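You operate a simulated robot arm through the tools that you are given. There is no shell and no other tool.

Carry out the task below with a simulated robot arm. There is one attempt and no reset: what you move stays moved.

Task
Service is over: join the hose and bring the air to about 5 bar.
Fine: drain shut before the valve opens; orange tag back on its shelf, then main switch on.

Only the result counts: the job must be done as asked and must still hold three seconds after the hand-in. Knocking over, shifting, dropping, spilling or breaking anything else fails it.

Robot
A 7-joint arm with a two-finger parallel gripper, fixed in place. Base frame: the origin is on the floor under the middle of its stand, x ahead of it, y to its left, z up. Readings come in m, rad, newtons and seconds.
It reaches about 1.247 m from its shoulder. Its first joint turns from -2.304 to 2.304 rad. Payload 3.91 kg.
The TCP is the grasp point between the finger pads, 0.03 m short of the fingertips. In the tool frame z runs along the fingers and y along their closing line. The gripper opens to 0.11 m. The fingers are 0.02 m wide and 0.01 m thick; the gripper's body (0.048 by 0.112 m) begins 0.055 m behind the TCP.
Orientation is told as [roll, pitch, yaw] about the base's x, y, z axes, in that order, counted from this pose: with the fingers straight down and closing along the base's y, the tool's x points along the base's -x, its y along +y and its z along -z.

Tools
- The arm moves only by the tool arm_command. Its argument "commands" is a list of rows, each a list of 7 numbers: the shift along the tool's x, y, z in m, then the turn, a rotation vector about the tool's x, y, z in rad, then the closure, from 0 (fully open) to 1 (shut). In form: [[tx, ty, tz, ax, ay, az, grip], ...]. A call has 1 to 20 rows; each row shifts and turns the commanded pose from where the row before left it, along the tool's axes as they then stand. Rows are played at 5 a second. More than 0.05 m and 0.15 rad between two rows, or a gripper value outside its range, and nothing of the call is played. Where a pose cannot be reached the arm comes as near as it can. A force on the tool above 50 N (or 10 N above the force at the start of the call, whichever is more), or a blocked arm, ends the call early, and 0.2 s more pass. The fingers move at their own pace (about 0.108 m/s each) and stop on an object; they squeeze with about 20 N. The grip force told is the motor's: it shows also when the fingers shut on nothing. Time passes only in rows, and 0.2 s behind the last, so rows that do not move let the fingers close. The reply holds the time, the measured pose of the TCP, the force on the tool along the base axes, the opening and the grip force, in the units named above and with some noise, with the torque about the TCP (base axes, N m) and any sound that the robot's microphone picked up.
- Cameras (640 x 400 px; columns grow to the right, rows downward): "scene" is fixed at [0.0507, -0.5004, 1.3247]; the picture's right is [0.66, -0.75, 0.00], its down [-0.20, -0.18, -0.96] and it looks along [0.72, 0.64, -0.27] (base axes); focal length 312 px, centre (320, 200). "wrist" rides on the gripper at [0.072, 0.017, -0.103] in the tool frame; the picture's right is [-0.23, 0.97, 0.00], its down [-0.76, -0.18, -0.62] and it looks along [-0.61, -0.14, 0.78] (tool axes); focal length 222 px, centre (320, 200). There is no depth. A picture from a camera that has moved, and an enlarged one, comes with that camera's place and axes in the base frame and with its lens.
- snapshot(camera): a new picture of that camera. The clock stands still meanwhile.
- inspect(camera, box): a new picture of the part [left, top, right, bottom] of that camera's present view, enlarged. The clock stands still meanwhile.
- close_job(): hands the job in; it is judged then, once.

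Places have to be worked out from the pictures, the camera data and where the tool is seen. Open the gripper and draw the arm clear of the work before you hand the job in, unless the task says otherwise.

The tools are called as a command line: name --pt "numbers of a row" for each row, then --argument value for the rest, lists and objects as JSON in quotes. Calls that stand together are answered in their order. arm_command: Moves the arm, as the interface text tells. Its arguments: {"type":"object","properties":{"commands":{"type":"array","items":{"type":"array","items":{"type":"number"}}}},"required":["commands"]} The other tools are called the same way: snapshot (camera) takes a picture; inspect (camera, box) takes an enlarged picture of a part of a camera's view; close_job () hands the job in.

At the start:

```text
clock: 0.0
position: [0.5558, 0.1712, 1.3911]
tcp_rot: [0.0, 0.0, 0.0]
force: [-0.6, 0.0, 0.0]
wrist_torque: [-0.02, -0.02, -0.02]
grip_width: 0.1099
grip_force: 0.1
```

scene: 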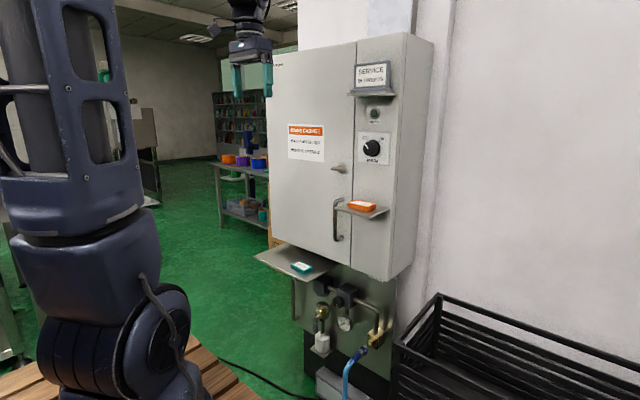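
wrist: 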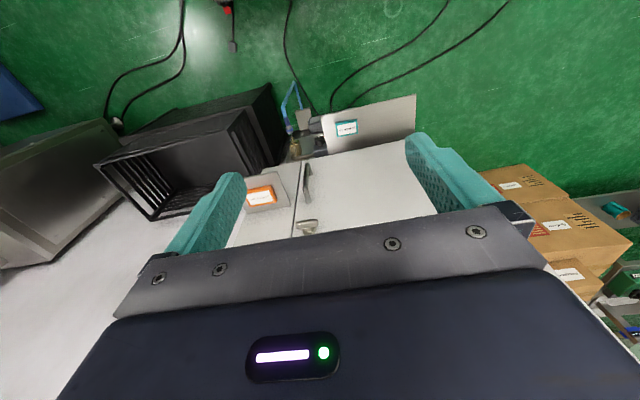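

I begin by looking closely at the cabinet panel and the pneumatic unit below it to see what is what.

inspect --camera "scene" --box '[270, 30, 430, 130]'

inspect --camera "scene" --box '[270, 120, 430, 220]'

inspect --camera "scene" --box '[250, 240, 410, 340]'

inspect --camera "scene" --box '[280, 300, 440, 400]'

```text
4.00 times, centred on (350, 80) of scene
camera zoom: at [0.0507, -0.5004, 1.3247], right [0.66, -0.75, 0.0], down [-0.2, -0.18, -0.96], along [0.72, 0.64, -0.27], focal length 1246 px, centre (200, 680)
```

zoom: 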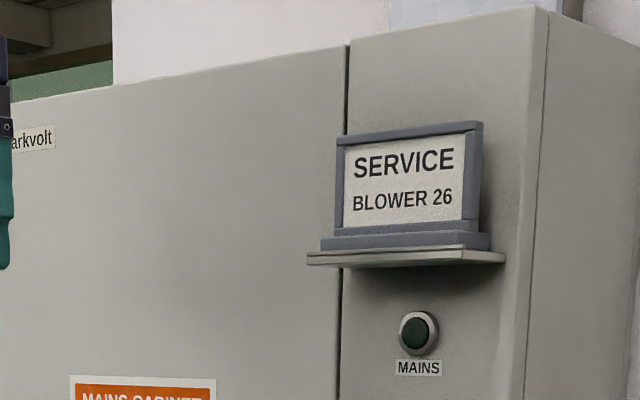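

```text
4.00 times, centred on (350, 170) of scene
camera zoom: at [0.0507, -0.5004, 1.3247], right [0.66, -0.75, 0.0], down [-0.2, -0.18, -0.96], along [0.72, 0.64, -0.27], focal length 1246 px, centre (200, 320)
```

zoom: 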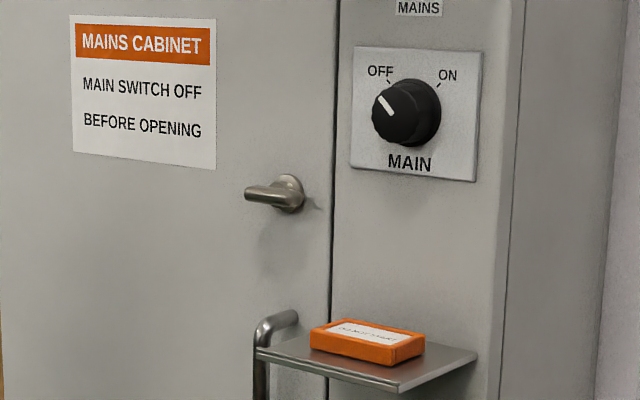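

```text
4.00 times, centred on (330, 290) of scene
camera zoom: at [0.0507, -0.5004, 1.3247], right [0.66, -0.75, 0.0], down [-0.2, -0.18, -0.96], along [0.72, 0.64, -0.27], focal length 1246 px, centre (280, -160)
```

zoom: 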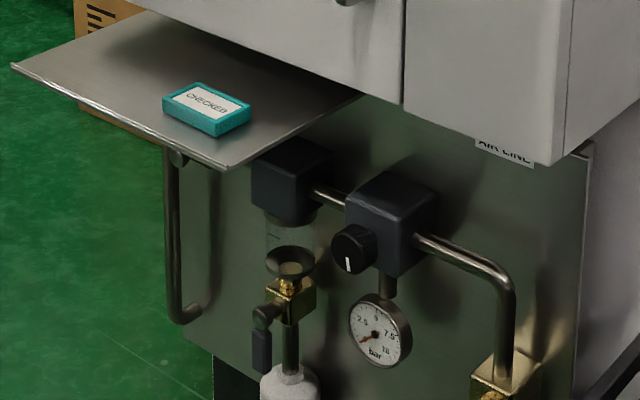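

```text
4.00 times, centred on (360, 350) of scene
camera zoom: at [0.0507, -0.5004, 1.3247], right [0.66, -0.75, 0.0], down [-0.2, -0.18, -0.96], along [0.72, 0.64, -0.27], focal length 1246 px, centre (160, -400)
```

zoom: 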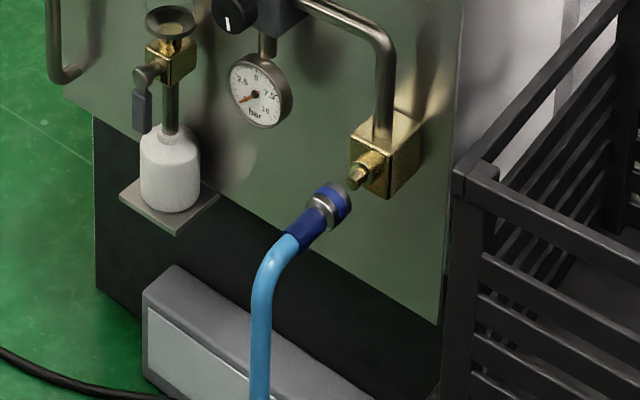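

The cabinet front faces the robot, with the orange tag roughly at [0.77, -0.02, 1.07] by my two-camera estimate. I enlarge the wrist view for the tag, the lower unit and the rest of the floor.

inspect --camera "wrist" --box '[230, 80, 430, 205]'

inspect --camera "wrist" --box '[230, 150, 330, 240]'

inspect --camera "wrist" --box '[80, 0, 320, 150]'

inspect --camera "scene" --box '[200, 130, 280, 230]'

```text
3.20 times, centred on (330, 142) of wrist
camera zoom: at [0.4842, 0.1866, 1.4938], right [0.23, 0.97, 0.0], down [0.76, -0.18, 0.62], along [0.61, -0.14, -0.78], focal length 711 px, centre (288, 384)
```

zoom: 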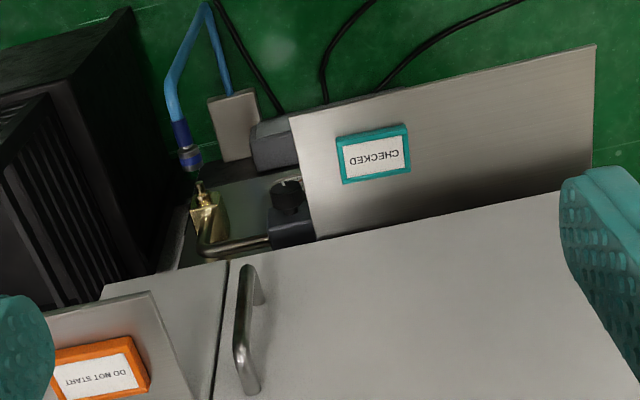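

```text
4.44 times, centred on (280, 195) of wrist
camera zoom: at [0.4842, 0.1866, 1.4938], right [0.23, 0.97, 0.0], down [0.76, -0.18, 0.62], along [0.61, -0.14, -0.78], focal length 987 px, centre (498, 222)
```

zoom: 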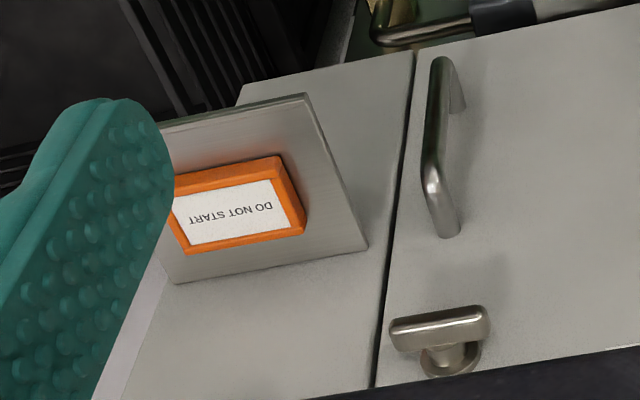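

```text
2.67 times, centred on (200, 75) of wrist
camera zoom: at [0.4842, 0.1866, 1.4938], right [0.23, 0.97, 0.0], down [0.76, -0.18, 0.62], along [0.61, -0.14, -0.78], focal length 592 px, centre (640, 533)
```

zoom: 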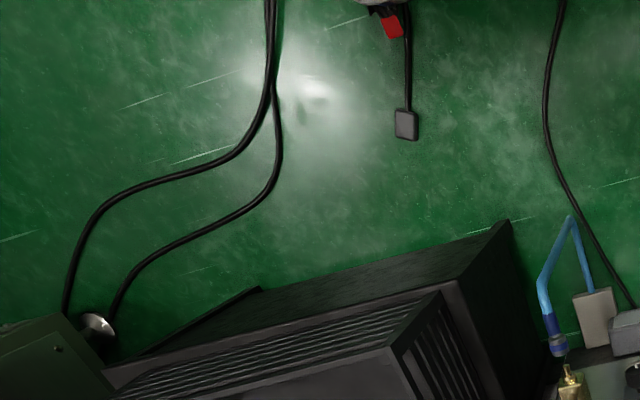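

```text
4.00 times, centred on (240, 180) of scene
camera zoom: at [0.0507, -0.5004, 1.3247], right [0.66, -0.75, 0.0], down [-0.2, -0.18, -0.96], along [0.72, 0.64, -0.27], focal length 1246 px, centre (640, 280)
```

zoom: 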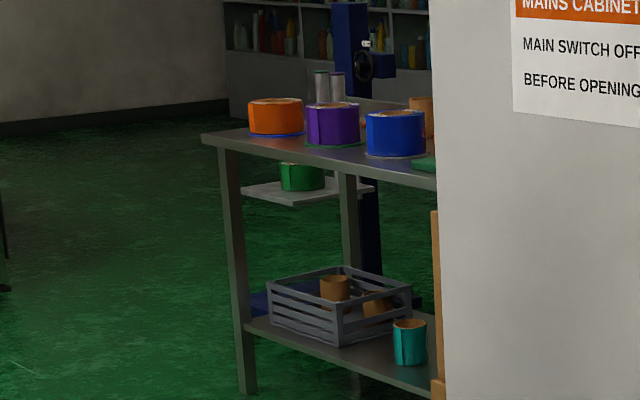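

The orange "DO NOT START" tag lies on the small shelf under the main switch; the hose coupling hangs near [0.80, -0.02, 0.55], in front of a nipple near [0.85, -0.02, 0.55]. I tilt the gripper forward to view the panel squarely.

arm_command --pt "0.02 0 0 0 -0.15 0 0" --pt "0.02 0 0 0 -0.15 0 0" --pt "0.02 0 0 0 -0.15 0 0" --pt "0.02 0 0 0 -0.15 0 0" --pt "0 0 0 0 0 0 0"

snapshot --camera "wrist"

```text
clock: 1.2
position: [0.4791, 0.1687, 1.3715]
tcp_rot: [0.0, -0.599, 0.0]
force: [0.0, 0.4, 0.3]
wrist_torque: [-0.03, -0.01, 0.0]
grip_width: 0.1098
grip_force: 0.0
```

```text
taken
camera wrist: at [0.3625, 0.1854, 1.417], right [0.19, 0.97, 0.13], down [0.28, -0.18, 0.94], along [0.94, -0.14, -0.3], focal length 222 px, centre (320, 200)
```

wrist: 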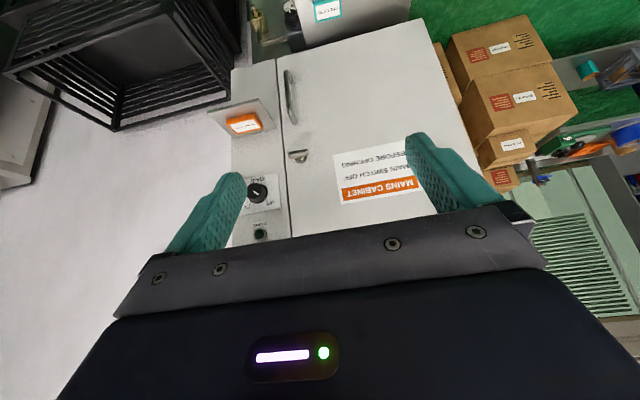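

The front plane is nearly parallel to base y. I lower the arm well in front of the unit (x about 0.45) to look at the air line.

arm_command --pt "0.032 -0.01 0.036 0 0 0 0" --pt "0.032 -0.01 0.036 0 0 0 0" --pt "0.032 -0.01 0.036 0 0 0 0" --pt "0.032 -0.01 0.036 0 0 0 0" --pt "0.032 -0.01 0.036 0 0 0 0" --pt "0.032 -0.01 0.036 0 0 0 0" --pt "0.032 -0.01 0.036 0 0 0 0" --pt "0.032 -0.01 0.036 0 0 0 0" --pt "0.032 -0.01 0.036 0 0 0 0" --pt "0.032 -0.01 0.036 0 0 0 0" --pt "0 0 0 0 0 0 0"

snapshot --camera "wrist"

snapshot --camera "scene"

```text
clock: 3.6
position: [0.513, 0.1957, 0.977]
tcp_rot: [0.0, -0.598, 0.05]
force: [2.6, -2.4, -0.2]
wrist_torque: [0.24, 0.18, 0.13]
grip_width: 0.1095
grip_force: 0.0
out of reach, approached as far as the arm can: row 5, 6, 7, 8, 9, 10
```

```text
taken
camera wrist: at [0.3945, 0.2075, 1.0211], right [0.14, 0.98, 0.13], down [0.29, -0.16, 0.94], along [0.95, -0.1, -0.3], focal length 222 px, centre (320, 200)
```

wrist: 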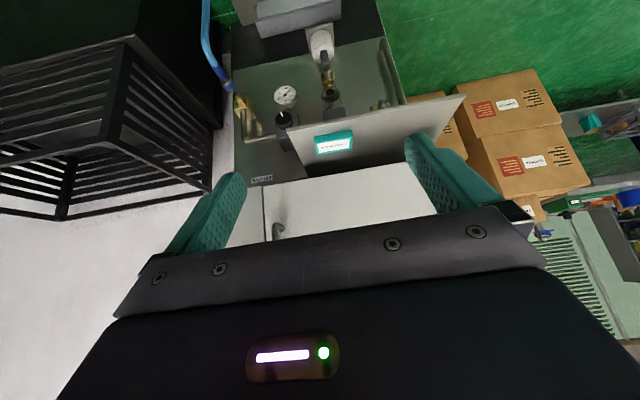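

```text
taken
```

scene: 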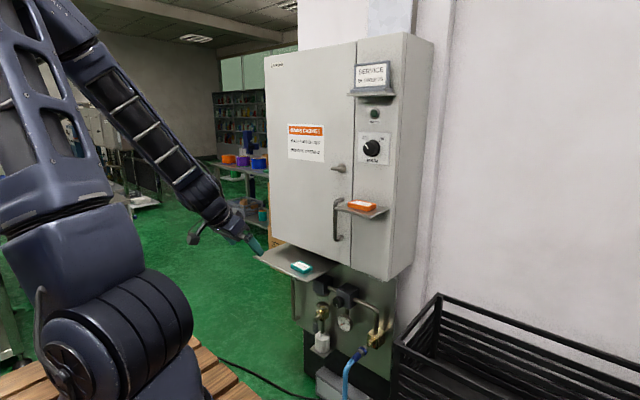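

The arm folds no further this close in, but the air line is now well in view. I enlarge it.

inspect --camera "wrist" --box '[190, 0, 430, 150]'

inspect --camera "wrist" --box '[220, 50, 350, 135]'

inspect --camera "wrist" --box '[300, 20, 420, 110]'

inspect --camera "scene" --box '[290, 270, 402, 340]'

```text
2.67 times, centred on (310, 75) of wrist
camera zoom: at [0.3945, 0.2075, 1.0211], right [0.14, 0.98, 0.13], down [0.29, -0.16, 0.94], along [0.95, -0.1, -0.3], focal length 592 px, centre (347, 533)
```

zoom: 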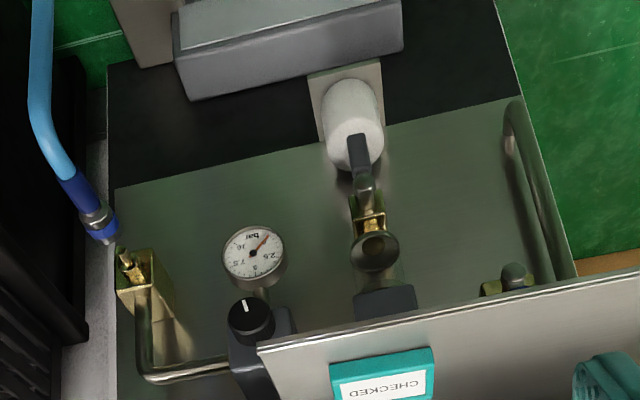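

```text
4.71 times, centred on (285, 92) of wrist
camera zoom: at [0.3945, 0.2075, 1.0211], right [0.14, 0.98, 0.13], down [0.29, -0.16, 0.94], along [0.95, -0.1, -0.3], focal length 1045 px, centre (485, 706)
```

zoom: 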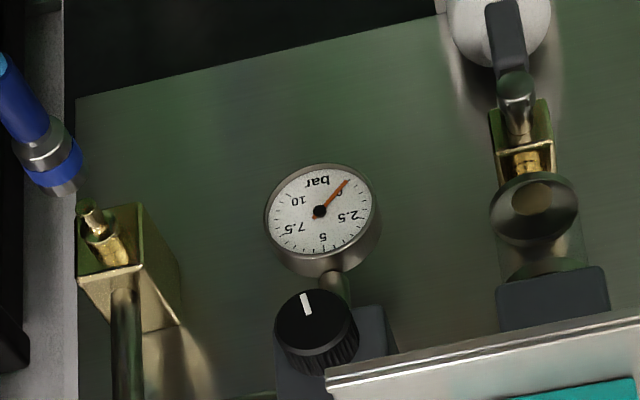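

```text
4.44 times, centred on (360, 65) of wrist
camera zoom: at [0.3945, 0.2075, 1.0211], right [0.14, 0.98, 0.13], down [0.29, -0.16, 0.94], along [0.95, -0.1, -0.3], focal length 987 px, centre (142, 800)
```

zoom: 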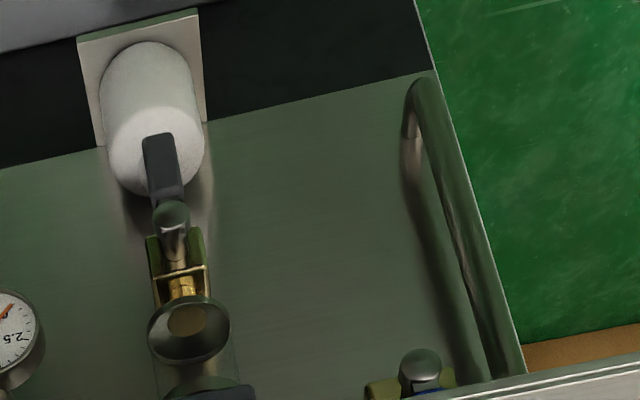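

```text
5.71 times, centred on (346, 305) of scene
camera zoom: at [0.0507, -0.5004, 1.3247], right [0.66, -0.75, 0.0], down [-0.2, -0.18, -0.96], along [0.72, 0.64, -0.27], focal length 1780 px, centre (171, -400)
```

zoom: 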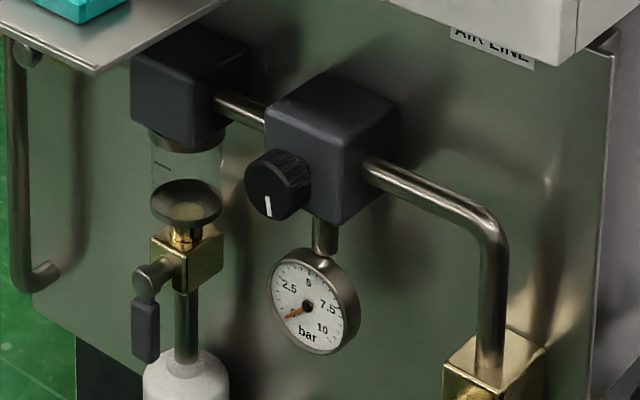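

Now I can tell the parts: a drain lever pointing down (in line with its pipe, so open), a regulator knob, the gauge at 0, the outlet nipple, the hose coupling, and another brass valve hidden under the tray on the left. I move forward a little and to the right, to see how the commanded pose responds and get a better view.

arm_command --pt "-0.041 0 0.028 0 0 0 0" --pt "-0.041 0 0.028 0 0 0 0" --pt "0 0 0 0 0 0 0"

snapshot --camera "wrist"

```text
clock: 4.4
position: [0.625, 0.179, 0.977]
tcp_rot: [0.0, -0.6, 0.001]
force: [-0.1, 0.8, -0.7]
wrist_torque: [0.0, -0.03, 0.01]
grip_width: 0.1098
grip_force: 0.1
```

```text
taken
camera wrist: at [0.507, 0.1956, 1.0215], right [0.19, 0.97, 0.13], down [0.28, -0.18, 0.94], along [0.94, -0.14, -0.3], focal length 222 px, centre (320, 200)
```

wrist: 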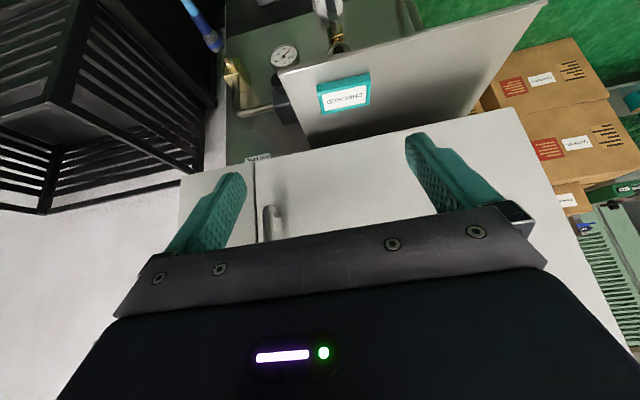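

The commanded pose tracks well again. I move up and to the right to face the switch and the orange tag's shelf.

arm_command --pt "-0.0064 -0.03 -0.03 0 0 0 0" --pt "-0.0064 -0.03 -0.03 0 0 0 0" --pt "-0.0064 -0.03 -0.03 0 0 0 0" --pt "-0.0064 -0.03 -0.03 0 0 0 0" --pt "-0.0064 -0.03 -0.03 0 0 0 0" --pt "-0.0064 -0.03 -0.03 0 0 0 0" --pt "0 0 0 0 0 0 0"

snapshot --camera "wrist"

```text
clock: 6.0
position: [0.5581, -0.0196, 1.1488]
tcp_rot: [0.002, -0.598, -0.042]
force: [-0.7, 6.5, 0.2]
wrist_torque: [-0.42, -0.03, -0.25]
grip_width: 0.1099
grip_force: 0.1
```

```text
taken
camera wrist: at [0.4414, 0.0014, 1.193], right [0.23, 0.97, 0.13], down [0.27, -0.19, 0.94], along [0.94, -0.18, -0.3], focal length 222 px, centre (320, 200)
```

wrist: 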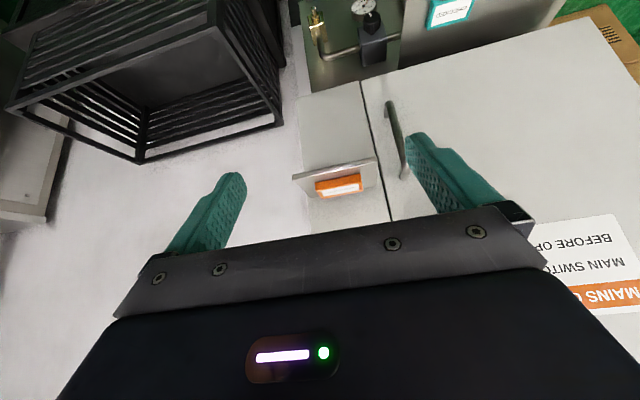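

The tag and shelf are in view between the fingers. I enlarge that, and hold still one moment to check the small side force reading.

inspect --camera "wrist" --box '[280, 140, 420, 228]'

arm_command --pt "0 0 0 0 0 0 0" --pt "0 0 0 0 0 0 0"

snapshot --camera "scene"

```text
4.55 times, centred on (350, 184) of wrist
camera zoom: at [0.4414, 0.0014, 1.193], right [0.23, 0.97, 0.13], down [0.27, -0.19, 0.94], along [0.94, -0.18, -0.3], focal length 1010 px, centre (184, 273)
```

zoom: 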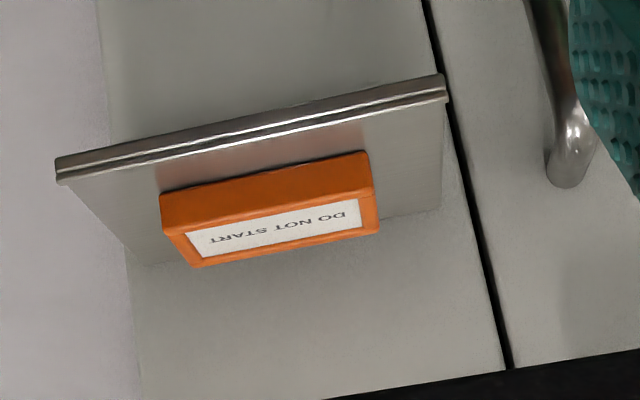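

```text
clock: 6.6
position: [0.5558, -0.0025, 1.1501]
tcp_rot: [0.0, -0.6, -0.001]
force: [0.1, -0.3, 0.0]
wrist_torque: [0.01, -0.03, 0.02]
grip_width: 0.11
grip_force: 0.1
```

```text
taken
```

scene: 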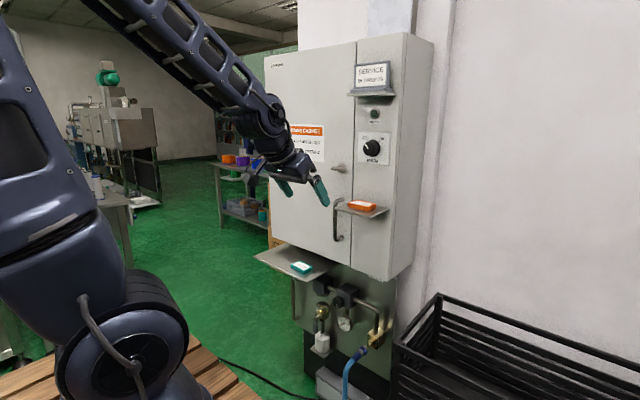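

Nothing unusual; it was only settling. I descend in front of the right-hand part (clear of the tray and the tag shelf) to look at the air line from its own height.

arm_command --pt "0.0213 0.003 0.04 0 0 0 0" --pt "0.0213 0.003 0.04 0 0 0 0" --pt "0.0213 0.003 0.04 0 0 0 0" --pt "0.0213 0.003 0.04 0 0 0 0" --pt "0.0213 0.003 0.04 0 0 0 0" --pt "0.0213 0.003 0.04 0 0 0 0" --pt "0.0213 0.003 0.04 0 0 0 0" --pt "0.0213 0.003 0.04 0 0 0 0" --pt "0.0213 0.003 0.04 0 0 0 0" --pt "0.0213 0.003 0.04 0 0 0 0" --pt "0 0 0 0 0 0 0"

snapshot --camera "wrist"

snapshot --camera "scene"

```text
clock: 9.0
position: [0.6491, 0.0397, 0.7171]
tcp_rot: [0.0, -0.6, -0.001]
force: [-0.2, -0.2, -0.4]
wrist_torque: [-0.01, 0.0, 0.0]
grip_width: 0.11
grip_force: 0.0
out of reach, approached as far as the arm can: row 2, 3, 4, 5
```

```text
taken
camera wrist: at [0.532, 0.0559, 0.7608], right [0.19, 0.97, 0.13], down [0.28, -0.18, 0.94], along [0.94, -0.14, -0.3], focal length 222 px, centre (320, 200)
```

wrist: 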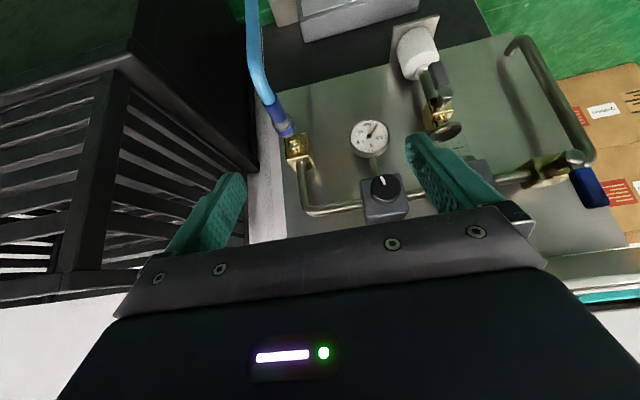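

```text
taken
```

scene: 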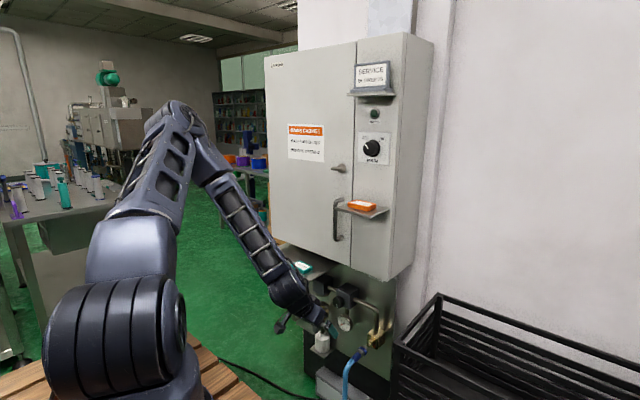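

This view shows everything, including the supply valve with a blue lever on the left. I enlarge each part.

inspect --camera "wrist" --box '[480, 110, 640, 210]'

inspect --camera "wrist" --box '[380, 30, 500, 150]'

inspect --camera "wrist" --box '[240, 80, 360, 180]'

inspect --camera "wrist" --box '[330, 110, 450, 225]'

```text
4.00 times, centred on (560, 160) of wrist
camera zoom: at [0.532, 0.0559, 0.7608], right [0.19, 0.97, 0.13], down [0.28, -0.18, 0.94], along [0.94, -0.14, -0.3], focal length 888 px, centre (-640, 360)
```

zoom: 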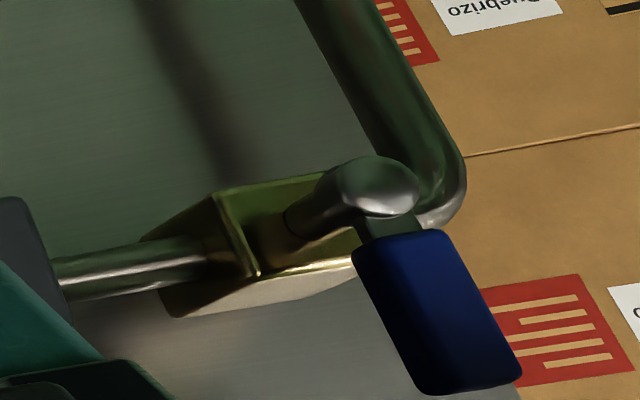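

```text
3.33 times, centred on (440, 90) of wrist
camera zoom: at [0.532, 0.0559, 0.7608], right [0.19, 0.97, 0.13], down [0.28, -0.18, 0.94], along [0.94, -0.14, -0.3], focal length 740 px, centre (-80, 567)
```

zoom: 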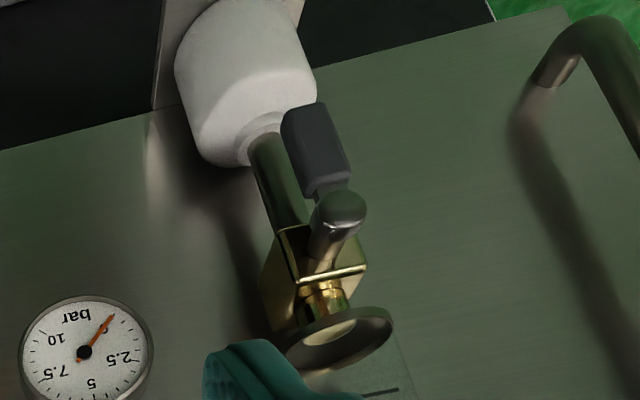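

```text
4.00 times, centred on (300, 130) of wrist
camera zoom: at [0.532, 0.0559, 0.7608], right [0.19, 0.97, 0.13], down [0.28, -0.18, 0.94], along [0.94, -0.14, -0.3], focal length 888 px, centre (400, 480)
```

zoom: 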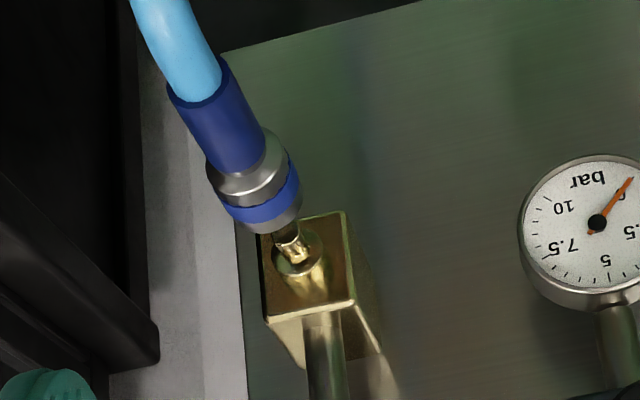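

```text
3.48 times, centred on (390, 168) of wrist
camera zoom: at [0.532, 0.0559, 0.7608], right [0.19, 0.97, 0.13], down [0.28, -0.18, 0.94], along [0.94, -0.14, -0.3], focal length 773 px, centre (76, 313)
```

zoom: 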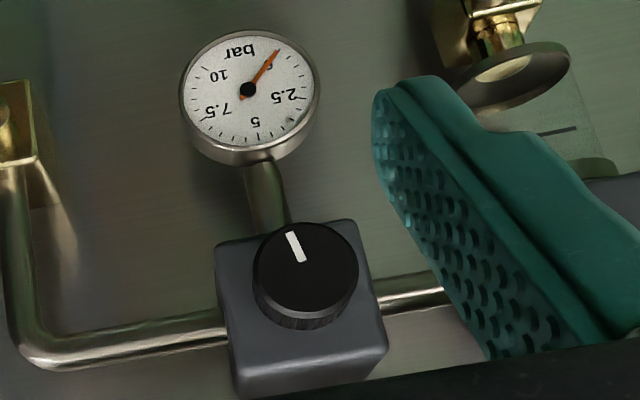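

Readings so far: drain lever hub about [0.846, 0.226, 0.526] pointing down, supply lever hub about [0.846, 0.34, 0.66] pointing up (across its pipe, so closed), knob face [0.82, 0.10, 0.667], coupling about [0.81, -0.024, 0.546] in line with the nipple. I tilt the hand up here to look at the tray's edge, the undersides and any labels that tell where the orange tag belongs.

arm_command --pt "0 0 0 0 -0.15 0 0" --pt "0 0 0 0 -0.15 0 0" --pt "0 0 0 0 -0.15 0 0" --pt "0 0 0 0 -0.15 0 0" --pt "0 0 0 0 0 0 0"

snapshot --camera "wrist"

```text
clock: 10.2
position: [0.6484, 0.0394, 0.7171]
tcp_rot: [-0.001, -1.201, -0.001]
force: [-0.2, 0.2, 0.4]
wrist_torque: [-0.03, -0.02, 0.02]
grip_width: 0.1101
grip_force: 0.0
```

```text
taken
camera wrist: at [0.5274, 0.0558, 0.6865], right [0.08, 0.97, 0.21], down [-0.31, -0.18, 0.94], along [0.95, -0.14, 0.28], focal length 222 px, centre (320, 200)
```

wrist: 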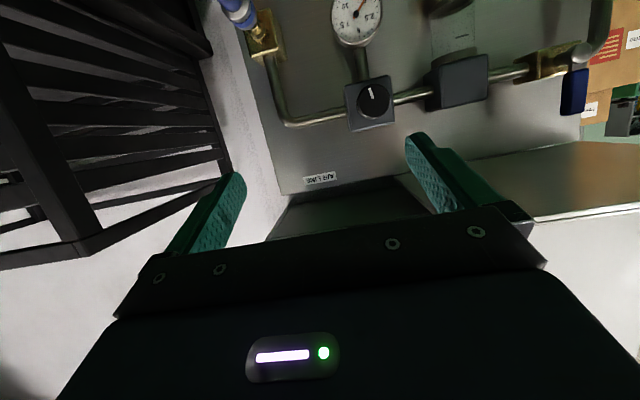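

No label on the tray edge, only "AIR LINE". Before handling anything I check the rest of the surroundings (rack, floor, shelves) for another orange tag or a marked tag shelf.

inspect --camera "scene" --box '[390, 280, 640, 400]'

inspect --camera "scene" --box '[330, 50, 420, 130]'

inspect --camera "scene" --box '[320, 150, 420, 250]'

inspect --camera "scene" --box '[0, 100, 130, 250]'

```text
2.56 times, centred on (515, 340) of scene
camera zoom: at [0.0507, -0.5004, 1.3247], right [0.66, -0.75, 0.0], down [-0.2, -0.18, -0.96], along [0.72, 0.64, -0.27], focal length 798 px, centre (-179, -158)
```

zoom: 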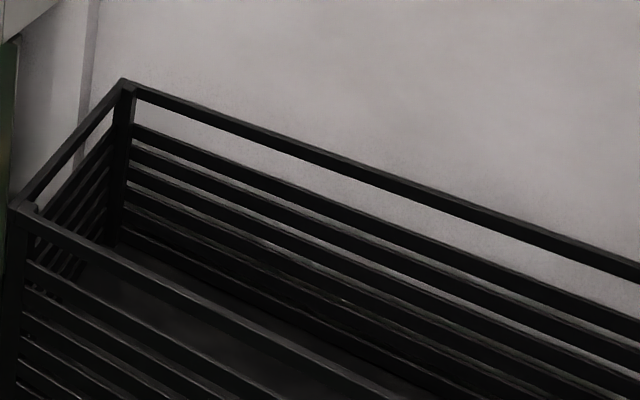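

```text
5.00 times, centred on (375, 90) of scene
camera zoom: at [0.0507, -0.5004, 1.3247], right [0.66, -0.75, 0.0], down [-0.2, -0.18, -0.96], along [0.72, 0.64, -0.27], focal length 1558 px, centre (45, 750)
```

zoom: 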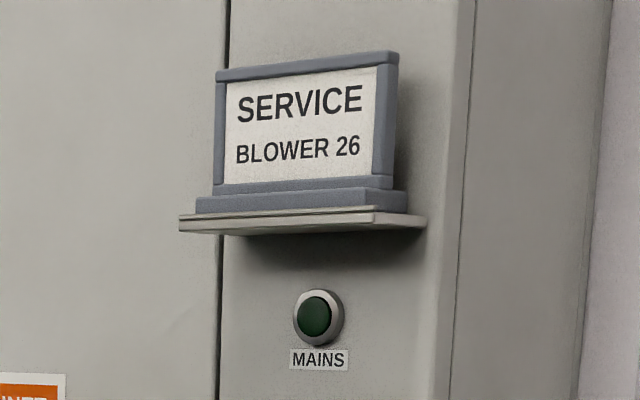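

```text
4.00 times, centred on (370, 200) of scene
camera zoom: at [0.0507, -0.5004, 1.3247], right [0.66, -0.75, 0.0], down [-0.2, -0.18, -0.96], along [0.72, 0.64, -0.27], focal length 1246 px, centre (120, 200)
```

zoom: 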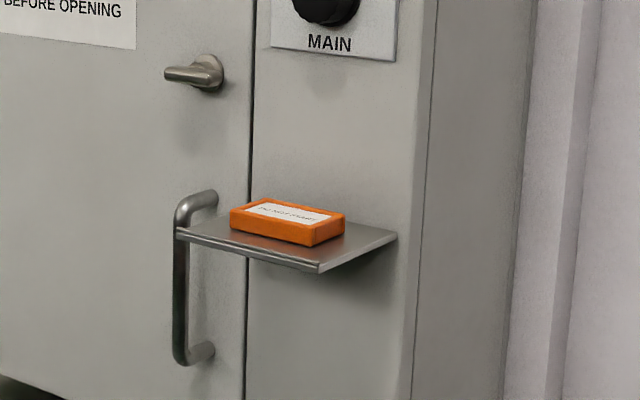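

```text
2.67 times, centred on (65, 175) of scene
camera zoom: at [0.0507, -0.5004, 1.3247], right [0.66, -0.75, 0.0], down [-0.2, -0.18, -0.96], along [0.72, 0.64, -0.27], focal length 831 px, centre (1000, 267)
```

zoom: 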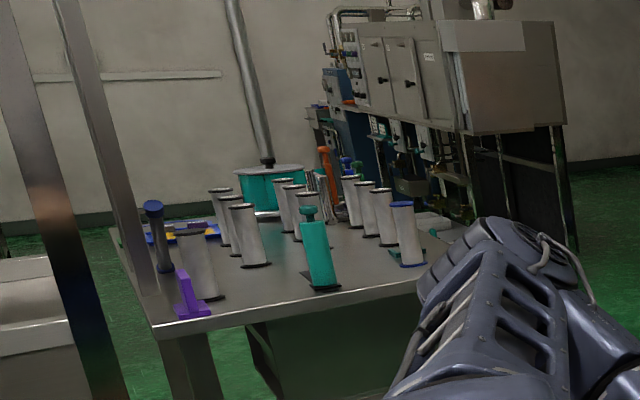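

No other orange tag or marked shelf is visible, so I leave the tag question for later and begin with the air line. The coupling axis lies nearly along x at y about -0.023, z about 0.55; I go to a pre-grasp pose about 8 cm above and behind it.

arm_command --pt "0 0 0 0 0.15 0 0" --pt "0 0 0 0 0.15 0 0" --pt "0 0 0 0 0.15 0 0" --pt "0 0 0 0 0.15 0 0" --pt "-0.0022 -0.0155 0.0318 0 0 0 0" --pt "-0.0022 -0.0155 0.0318 0 0 0 0" --pt "-0.0022 -0.0155 0.0318 0 0 0 0" --pt "-0.0022 -0.0155 0.0318 0 0 0 0" --pt "0 0 0 0 0 0 0" --pt "0 0 0 0 0 0 0"

snapshot --camera "wrist"

inspect --camera "scene" --box '[280, 300, 440, 400]'

```text
clock: 12.4
position: [0.7265, -0.0205, 0.6188]
tcp_rot: [0.0, -0.6, 0.0]
force: [-0.2, 0.4, -0.3]
wrist_torque: [0.0, 0.01, 0.02]
grip_width: 0.1101
grip_force: 0.2
```

```text
taken
camera wrist: at [0.6103, -0.0046, 0.6629], right [0.19, 0.97, 0.13], down [0.28, -0.18, 0.94], along [0.94, -0.14, -0.3], focal length 222 px, centre (320, 200)
```

wrist: 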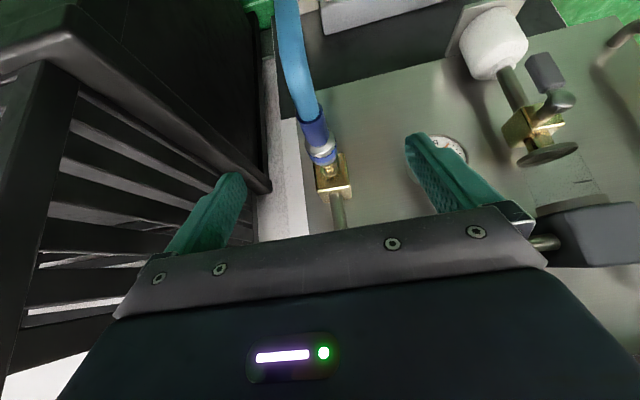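

```text
4.00 times, centred on (360, 350) of scene
camera zoom: at [0.0507, -0.5004, 1.3247], right [0.66, -0.75, 0.0], down [-0.2, -0.18, -0.96], along [0.72, 0.64, -0.27], focal length 1246 px, centre (160, -400)
```

zoom: 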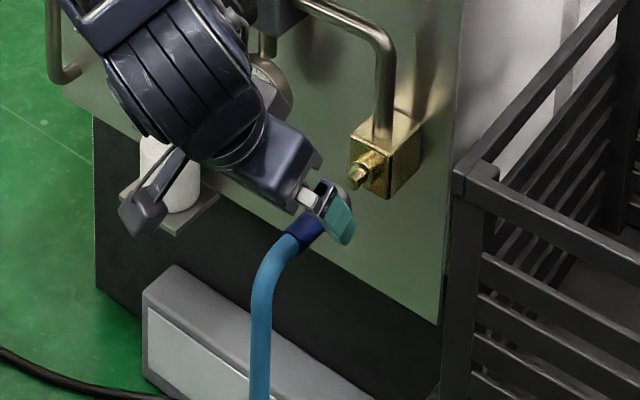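

The pre-grasp pose is as planned. I enlarge the coupling and nipple as seen between the fingers for a second measurement.

inspect --camera "wrist" --box '[270, 90, 390, 210]'

```text
3.33 times, centred on (330, 150) of wrist
camera zoom: at [0.6103, -0.0046, 0.6629], right [0.19, 0.97, 0.13], down [0.28, -0.18, 0.94], along [0.94, -0.14, -0.3], focal length 740 px, centre (287, 367)
```

zoom: 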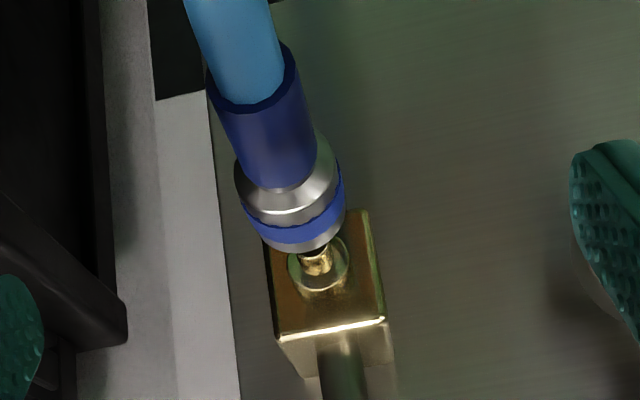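

The coupling axis points at the nipple within about 2 mm sideways, perhaps 4 mm low. I lower the open fingers around the boot just behind the metal collar, then look before closing.

arm_command --pt "-0.0007 -0.001 0.0276 0 0 0 0" --pt "-0.0007 -0.001 0.0276 0 0 0 0" --pt "-0.0007 -0.001 0.0276 0 0 0 0" --pt "0 0 0 0 0 0 0"

snapshot --camera "wrist"

inspect --camera "scene" --box '[300, 310, 420, 390]'

```text
clock: 13.4
position: [0.7737, -0.0126, 0.5627]
tcp_rot: [0.001, -0.599, 0.0]
force: [-0.1, -0.3, 0.5]
wrist_torque: [0.01, 0.02, -0.03]
grip_width: 0.1101
grip_force: 0.1
out of reach, approached as far as the arm can: row 3
```

```text
taken
camera wrist: at [0.656, 0.004, 0.6064], right [0.19, 0.97, 0.13], down [0.28, -0.18, 0.94], along [0.94, -0.14, -0.3], focal length 222 px, centre (320, 200)
```

wrist: 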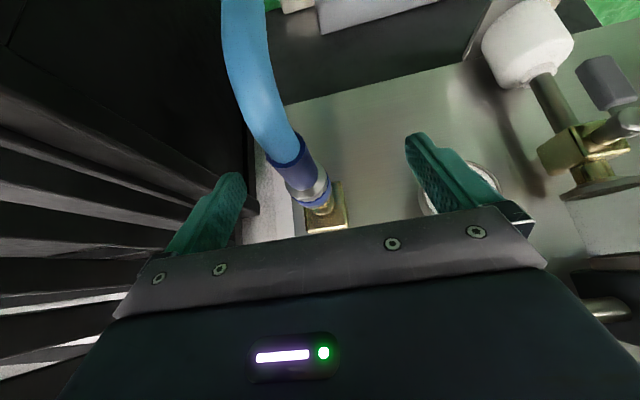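

```text
5.00 times, centred on (360, 350) of scene
camera zoom: at [0.0507, -0.5004, 1.3247], right [0.66, -0.75, 0.0], down [-0.2, -0.18, -0.96], along [0.72, 0.64, -0.27], focal length 1558 px, centre (120, -550)
```

zoom: 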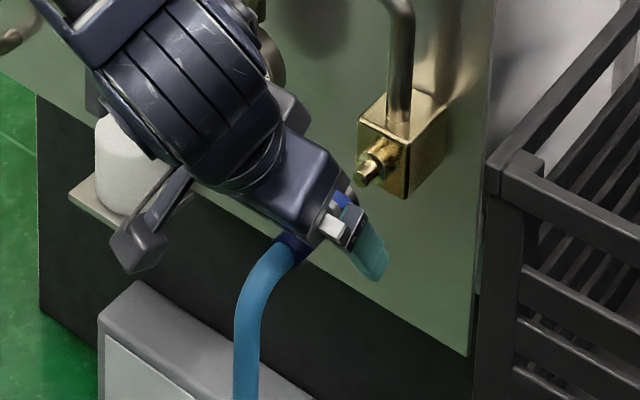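

The arm reports that it can come no nearer in this posture (it stopped 1 cm short and shifted in y). I look at the whole arm to see its posture.

snapshot --camera "scene"

```text
taken
```

scene: 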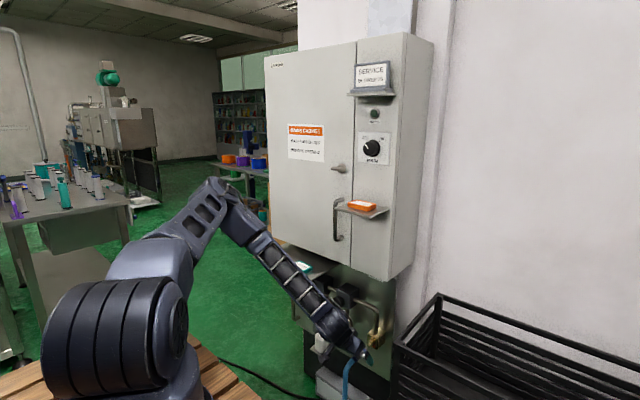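

The elbow is high and the forearm almost in line with the tool. I try a slightly flatter tool pitch here, about the same TCP, while moving the last bit toward the coupling.

arm_command --pt "0 0 0 0 -0.1 0 0" --pt "0 0 0 0 -0.1 0 0" --pt "0 -0.005 0 0 0 0 0" --pt "0 -0.005 0 0 0 0 0" --pt "0 0 0 0 0 0 0"

```text
clock: 14.6
position: [0.7679, -0.011, 0.575]
tcp_rot: [-0.003, -0.798, -0.001]
force: [0.3, -0.6, 0.7]
wrist_torque: [0.03, -0.02, 0.0]
grip_width: 0.11
grip_force: 0.0
out of reach, approached as far as the arm can: row 1, 2, 3, 4
```

Flatter is worse, so I go the other way: a steeper pitch of about -0.35, then the last centimetres toward the coupling.

arm_command --pt "0 0 0 0 0.15 0 0" --pt "0 0 0 0 0.15 0 0" --pt "0 0 0 0 0.15 0 0" --pt "0.0016 -0.006 0.011 0 0 0 0" --pt "0.0016 -0.0065 0.012 0 0 0 0" --pt "0 0 0 0 0 0 0"

snapshot --camera "wrist"

snapshot --camera "scene"

```text
clock: 16.0
position: [0.7676, -0.0145, 0.5616]
tcp_rot: [0.001, -0.35, 0.001]
force: [0.2, -0.8, -0.9]
wrist_torque: [0.0, 0.03, 0.0]
grip_width: 0.11
grip_force: 0.0
out of reach, approached as far as the arm can: row 5
```

```text
taken
camera wrist: at [0.6651, 0.0014, 0.6335], right [0.21, 0.97, 0.08], down [0.5, -0.18, 0.85], along [0.84, -0.14, -0.53], focal length 222 px, centre (320, 200)
```

wrist: 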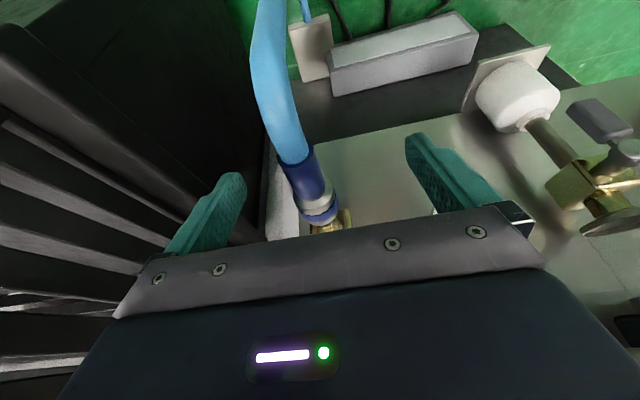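

```text
taken
```

scene: 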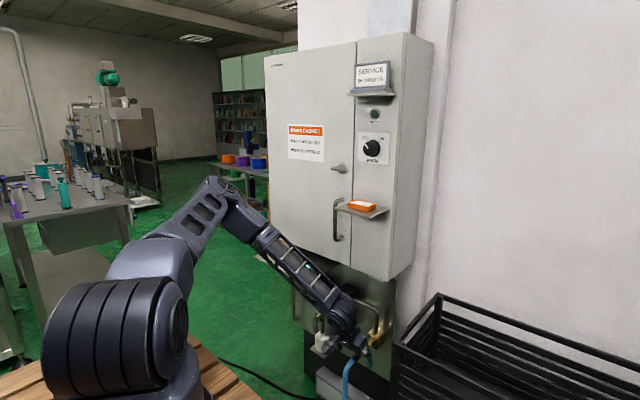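

Still 1 cm short, so the wrist angle is not the cause. I test what limits it: raise slightly, then try moving further right.

arm_command --pt "0 0 -0.03 0 0 0 0" --pt "0 -0.012 0 0 0 0 0" --pt "0 0 0 0 0 0 0"

arm_command --pt "0 0 0.012 0 0 0 0" --pt "0 0 0.012 0 0 0 0" --pt "0 0 0 0 0 0 0"

```text
clock: 16.8
position: [0.7556, -0.0279, 0.5914]
tcp_rot: [-0.001, -0.351, 0.001]
force: [0.3, -0.1, -0.7]
wrist_torque: [-0.02, -0.03, 0.01]
grip_width: 0.1099
grip_force: 0.0
```

```text
clock: 17.6
position: [0.7623, -0.0252, 0.5698]
tcp_rot: [-0.003, -0.35, -0.001]
force: [0.1, -0.3, -0.5]
wrist_torque: [0.01, -0.01, 0.01]
grip_width: 0.1101
grip_force: 0.0
out of reach, approached as far as the arm can: row 2
```

It is a height limit that depends on posture (the elbow seems swung out to the left). I test an even steeper tool pitch at the same place, since that changes the wrist bend.

arm_command --pt "0 0 0 0 0.15 0 0" --pt "0 0 0 0 0.15 0 0" --pt "0 0 0.01 0 0 0 0" --pt "0 0 0.01 0 0 0 0" --pt "0 0 0 0 0 0 0"

snapshot --camera "scene"

```text
clock: 18.8
position: [0.7507, -0.0064, 0.5677]
tcp_rot: [-0.003, -0.049, 0.0]
force: [0.4, 0.0, 0.1]
wrist_torque: [0.03, -0.03, 0.02]
grip_width: 0.1098
grip_force: 0.2
out of reach, approached as far as the arm can: row 1, 2, 3, 4
```

```text
taken
```

scene: 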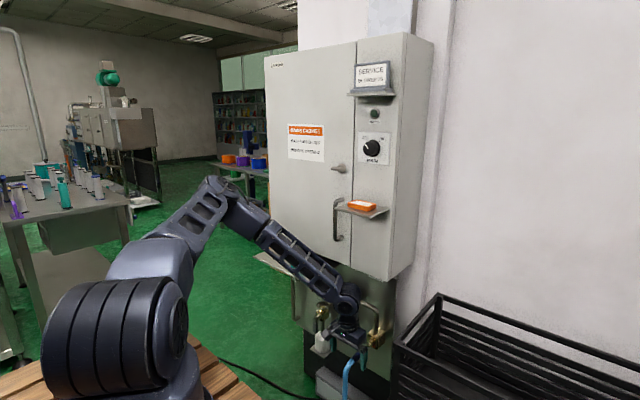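

The elbow stays put at the left in all these poses, so the arm seems stuck in a bad elbow swivel picked up on the way down. I back out of the coupling carefully (up, then back), and will bring the arm down again from the right-hand side.

arm_command --pt "0 0 -0.025 0 0 0 0" --pt "0 0 -0.025 0 0 0 0" --pt "0.04 0 0 0 0 0 0" --pt "0.04 0 0 0 0 0 0" --pt "0.04 0 0 0 0 0 0" --pt "0 0 -0.04 0 -0.15 0 0" --pt "0 0 -0.04 0 -0.15 0 0" --pt "0 0 -0.04 0 0 0 0" --pt "0 0 0 0 0 0 0"

snapshot --camera "scene"

```text
clock: 20.8
position: [0.6046, -0.0071, 0.728]
tcp_rot: [-0.002, -0.35, -0.001]
force: [0.1, -0.7, 0.5]
wrist_torque: [-0.01, -0.02, 0.0]
grip_width: 0.1102
grip_force: 0.0
```

```text
taken
```

scene: 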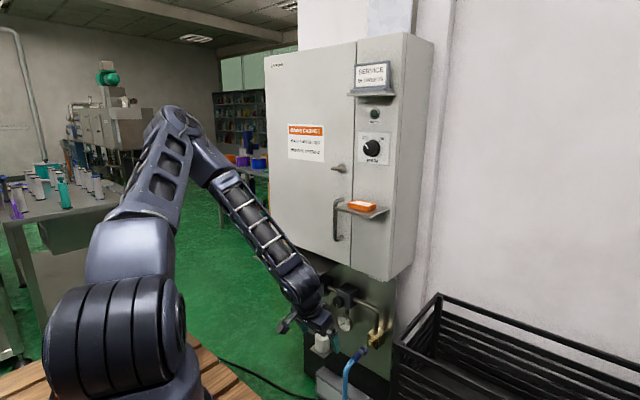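

The arm is free. I now swing out to the right, over the empty space above the rack, and check where the elbow goes.

arm_command --pt "-0.0107 -0.0333 -0.0198 0 0 0 0" --pt "-0.0107 -0.0333 -0.0198 0 0 0 0" --pt "-0.0107 -0.0333 -0.0198 0 0 0 0" --pt "-0.0107 -0.0333 -0.0198 0 0 0 0" --pt "-0.0107 -0.0333 -0.0198 0 0 0 0" --pt "-0.0107 -0.0333 -0.0198 0 0 0 0" --pt "-0.0107 -0.0333 -0.0198 0 0 0 0" --pt "-0.0107 -0.0333 -0.0198 0 0 0 0" --pt "-0.0107 -0.0333 -0.0198 0 0 0 0" --pt "0 0 0 0 0 0 0"

snapshot --camera "scene"

```text
clock: 23.0
position: [0.6203, -0.1928, 0.8923]
tcp_rot: [0.0, -0.35, 0.0]
force: [0.3, 0.1, -0.3]
wrist_torque: [-0.01, 0.02, -0.01]
grip_width: 0.11
grip_force: 0.1
out of reach, approached as far as the arm can: row 6, 7, 8, 9
```

```text
taken
```

scene: 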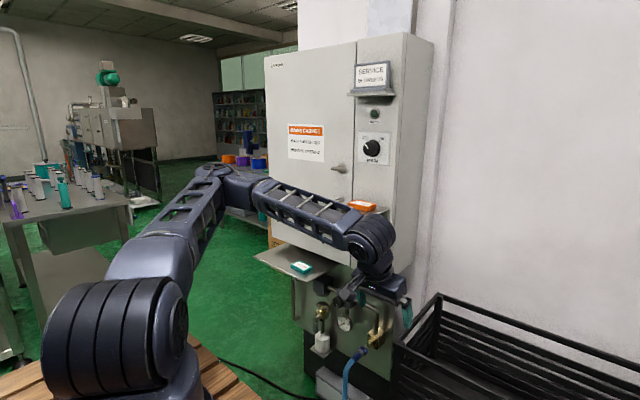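

The elbow remains on the left even out here, as if the base joint were stuck at its limit on this side. I test this with a pure turn of the whole arm about the base axis (small, to the right).

arm_command --pt "0.0091 -0.031 -0.0033 0.01715 0 0.04695 0" --pt "0.0091 -0.031 -0.0033 0.01715 0 0.04695 0" --pt "0 0 0 0 0 0 0"

snapshot --camera "scene"

```text
clock: 23.8
position: [0.5787, -0.2021, 0.9079]
tcp_rot: [-0.001, -0.348, -0.083]
force: [0.6, 0.5, -0.1]
wrist_torque: [-0.01, 0.02, 0.01]
grip_width: 0.1099
grip_force: 0.2
out of reach, approached as far as the arm can: row 1, 2
```

```text
taken
```

scene: 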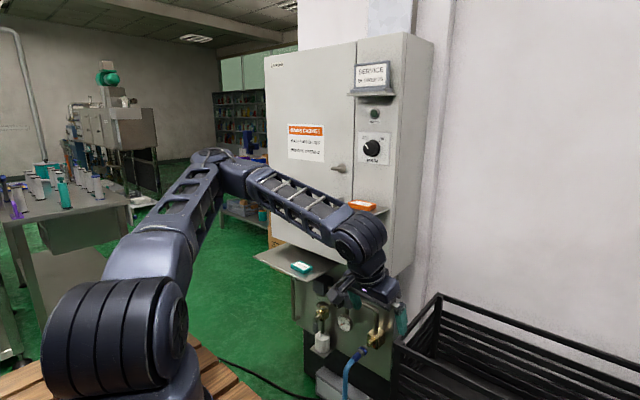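

A pure turn to the right is refused too, so I need to understand the posture. I look closely at the shoulder and the elbow.

inspect --camera "scene" --box '[20, 240, 240, 400]'

inspect --camera "scene" --box '[180, 130, 420, 310]'

snapshot --camera "wrist"

```text
2.50 times, centred on (130, 320) of scene
camera zoom: at [0.0507, -0.5004, 1.3247], right [0.66, -0.75, 0.0], down [-0.2, -0.18, -0.96], along [0.72, 0.64, -0.27], focal length 779 px, centre (795, -100)
```

zoom: 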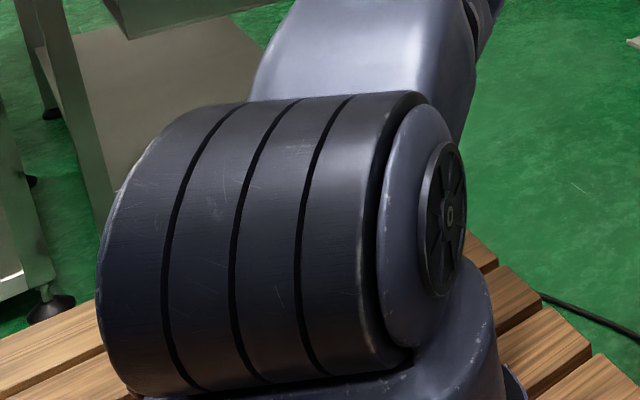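

```text
2.22 times, centred on (300, 220) of scene
camera zoom: at [0.0507, -0.5004, 1.3247], right [0.66, -0.75, 0.0], down [-0.2, -0.18, -0.96], along [0.72, 0.64, -0.27], focal length 692 px, centre (364, 156)
```

zoom: 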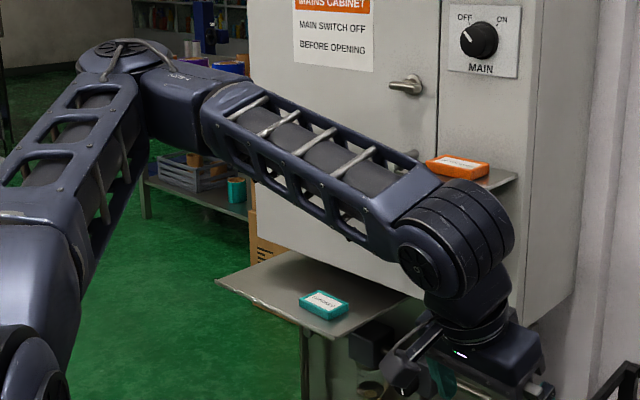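

```text
taken
camera wrist: at [0.4781, -0.1768, 0.98], right [0.29, 0.95, 0.08], down [0.49, -0.22, 0.85], along [0.82, -0.21, -0.53], focal length 222 px, centre (320, 200)
```

wrist: 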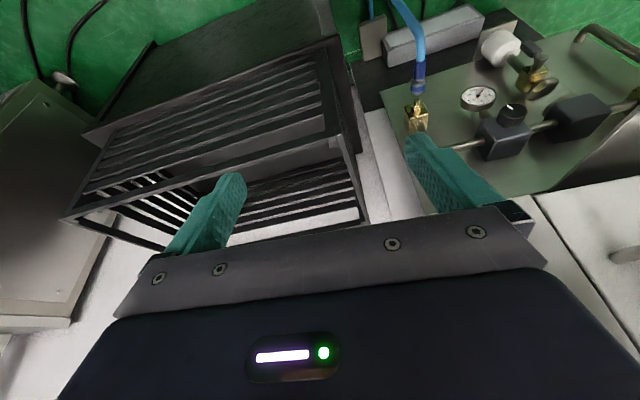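

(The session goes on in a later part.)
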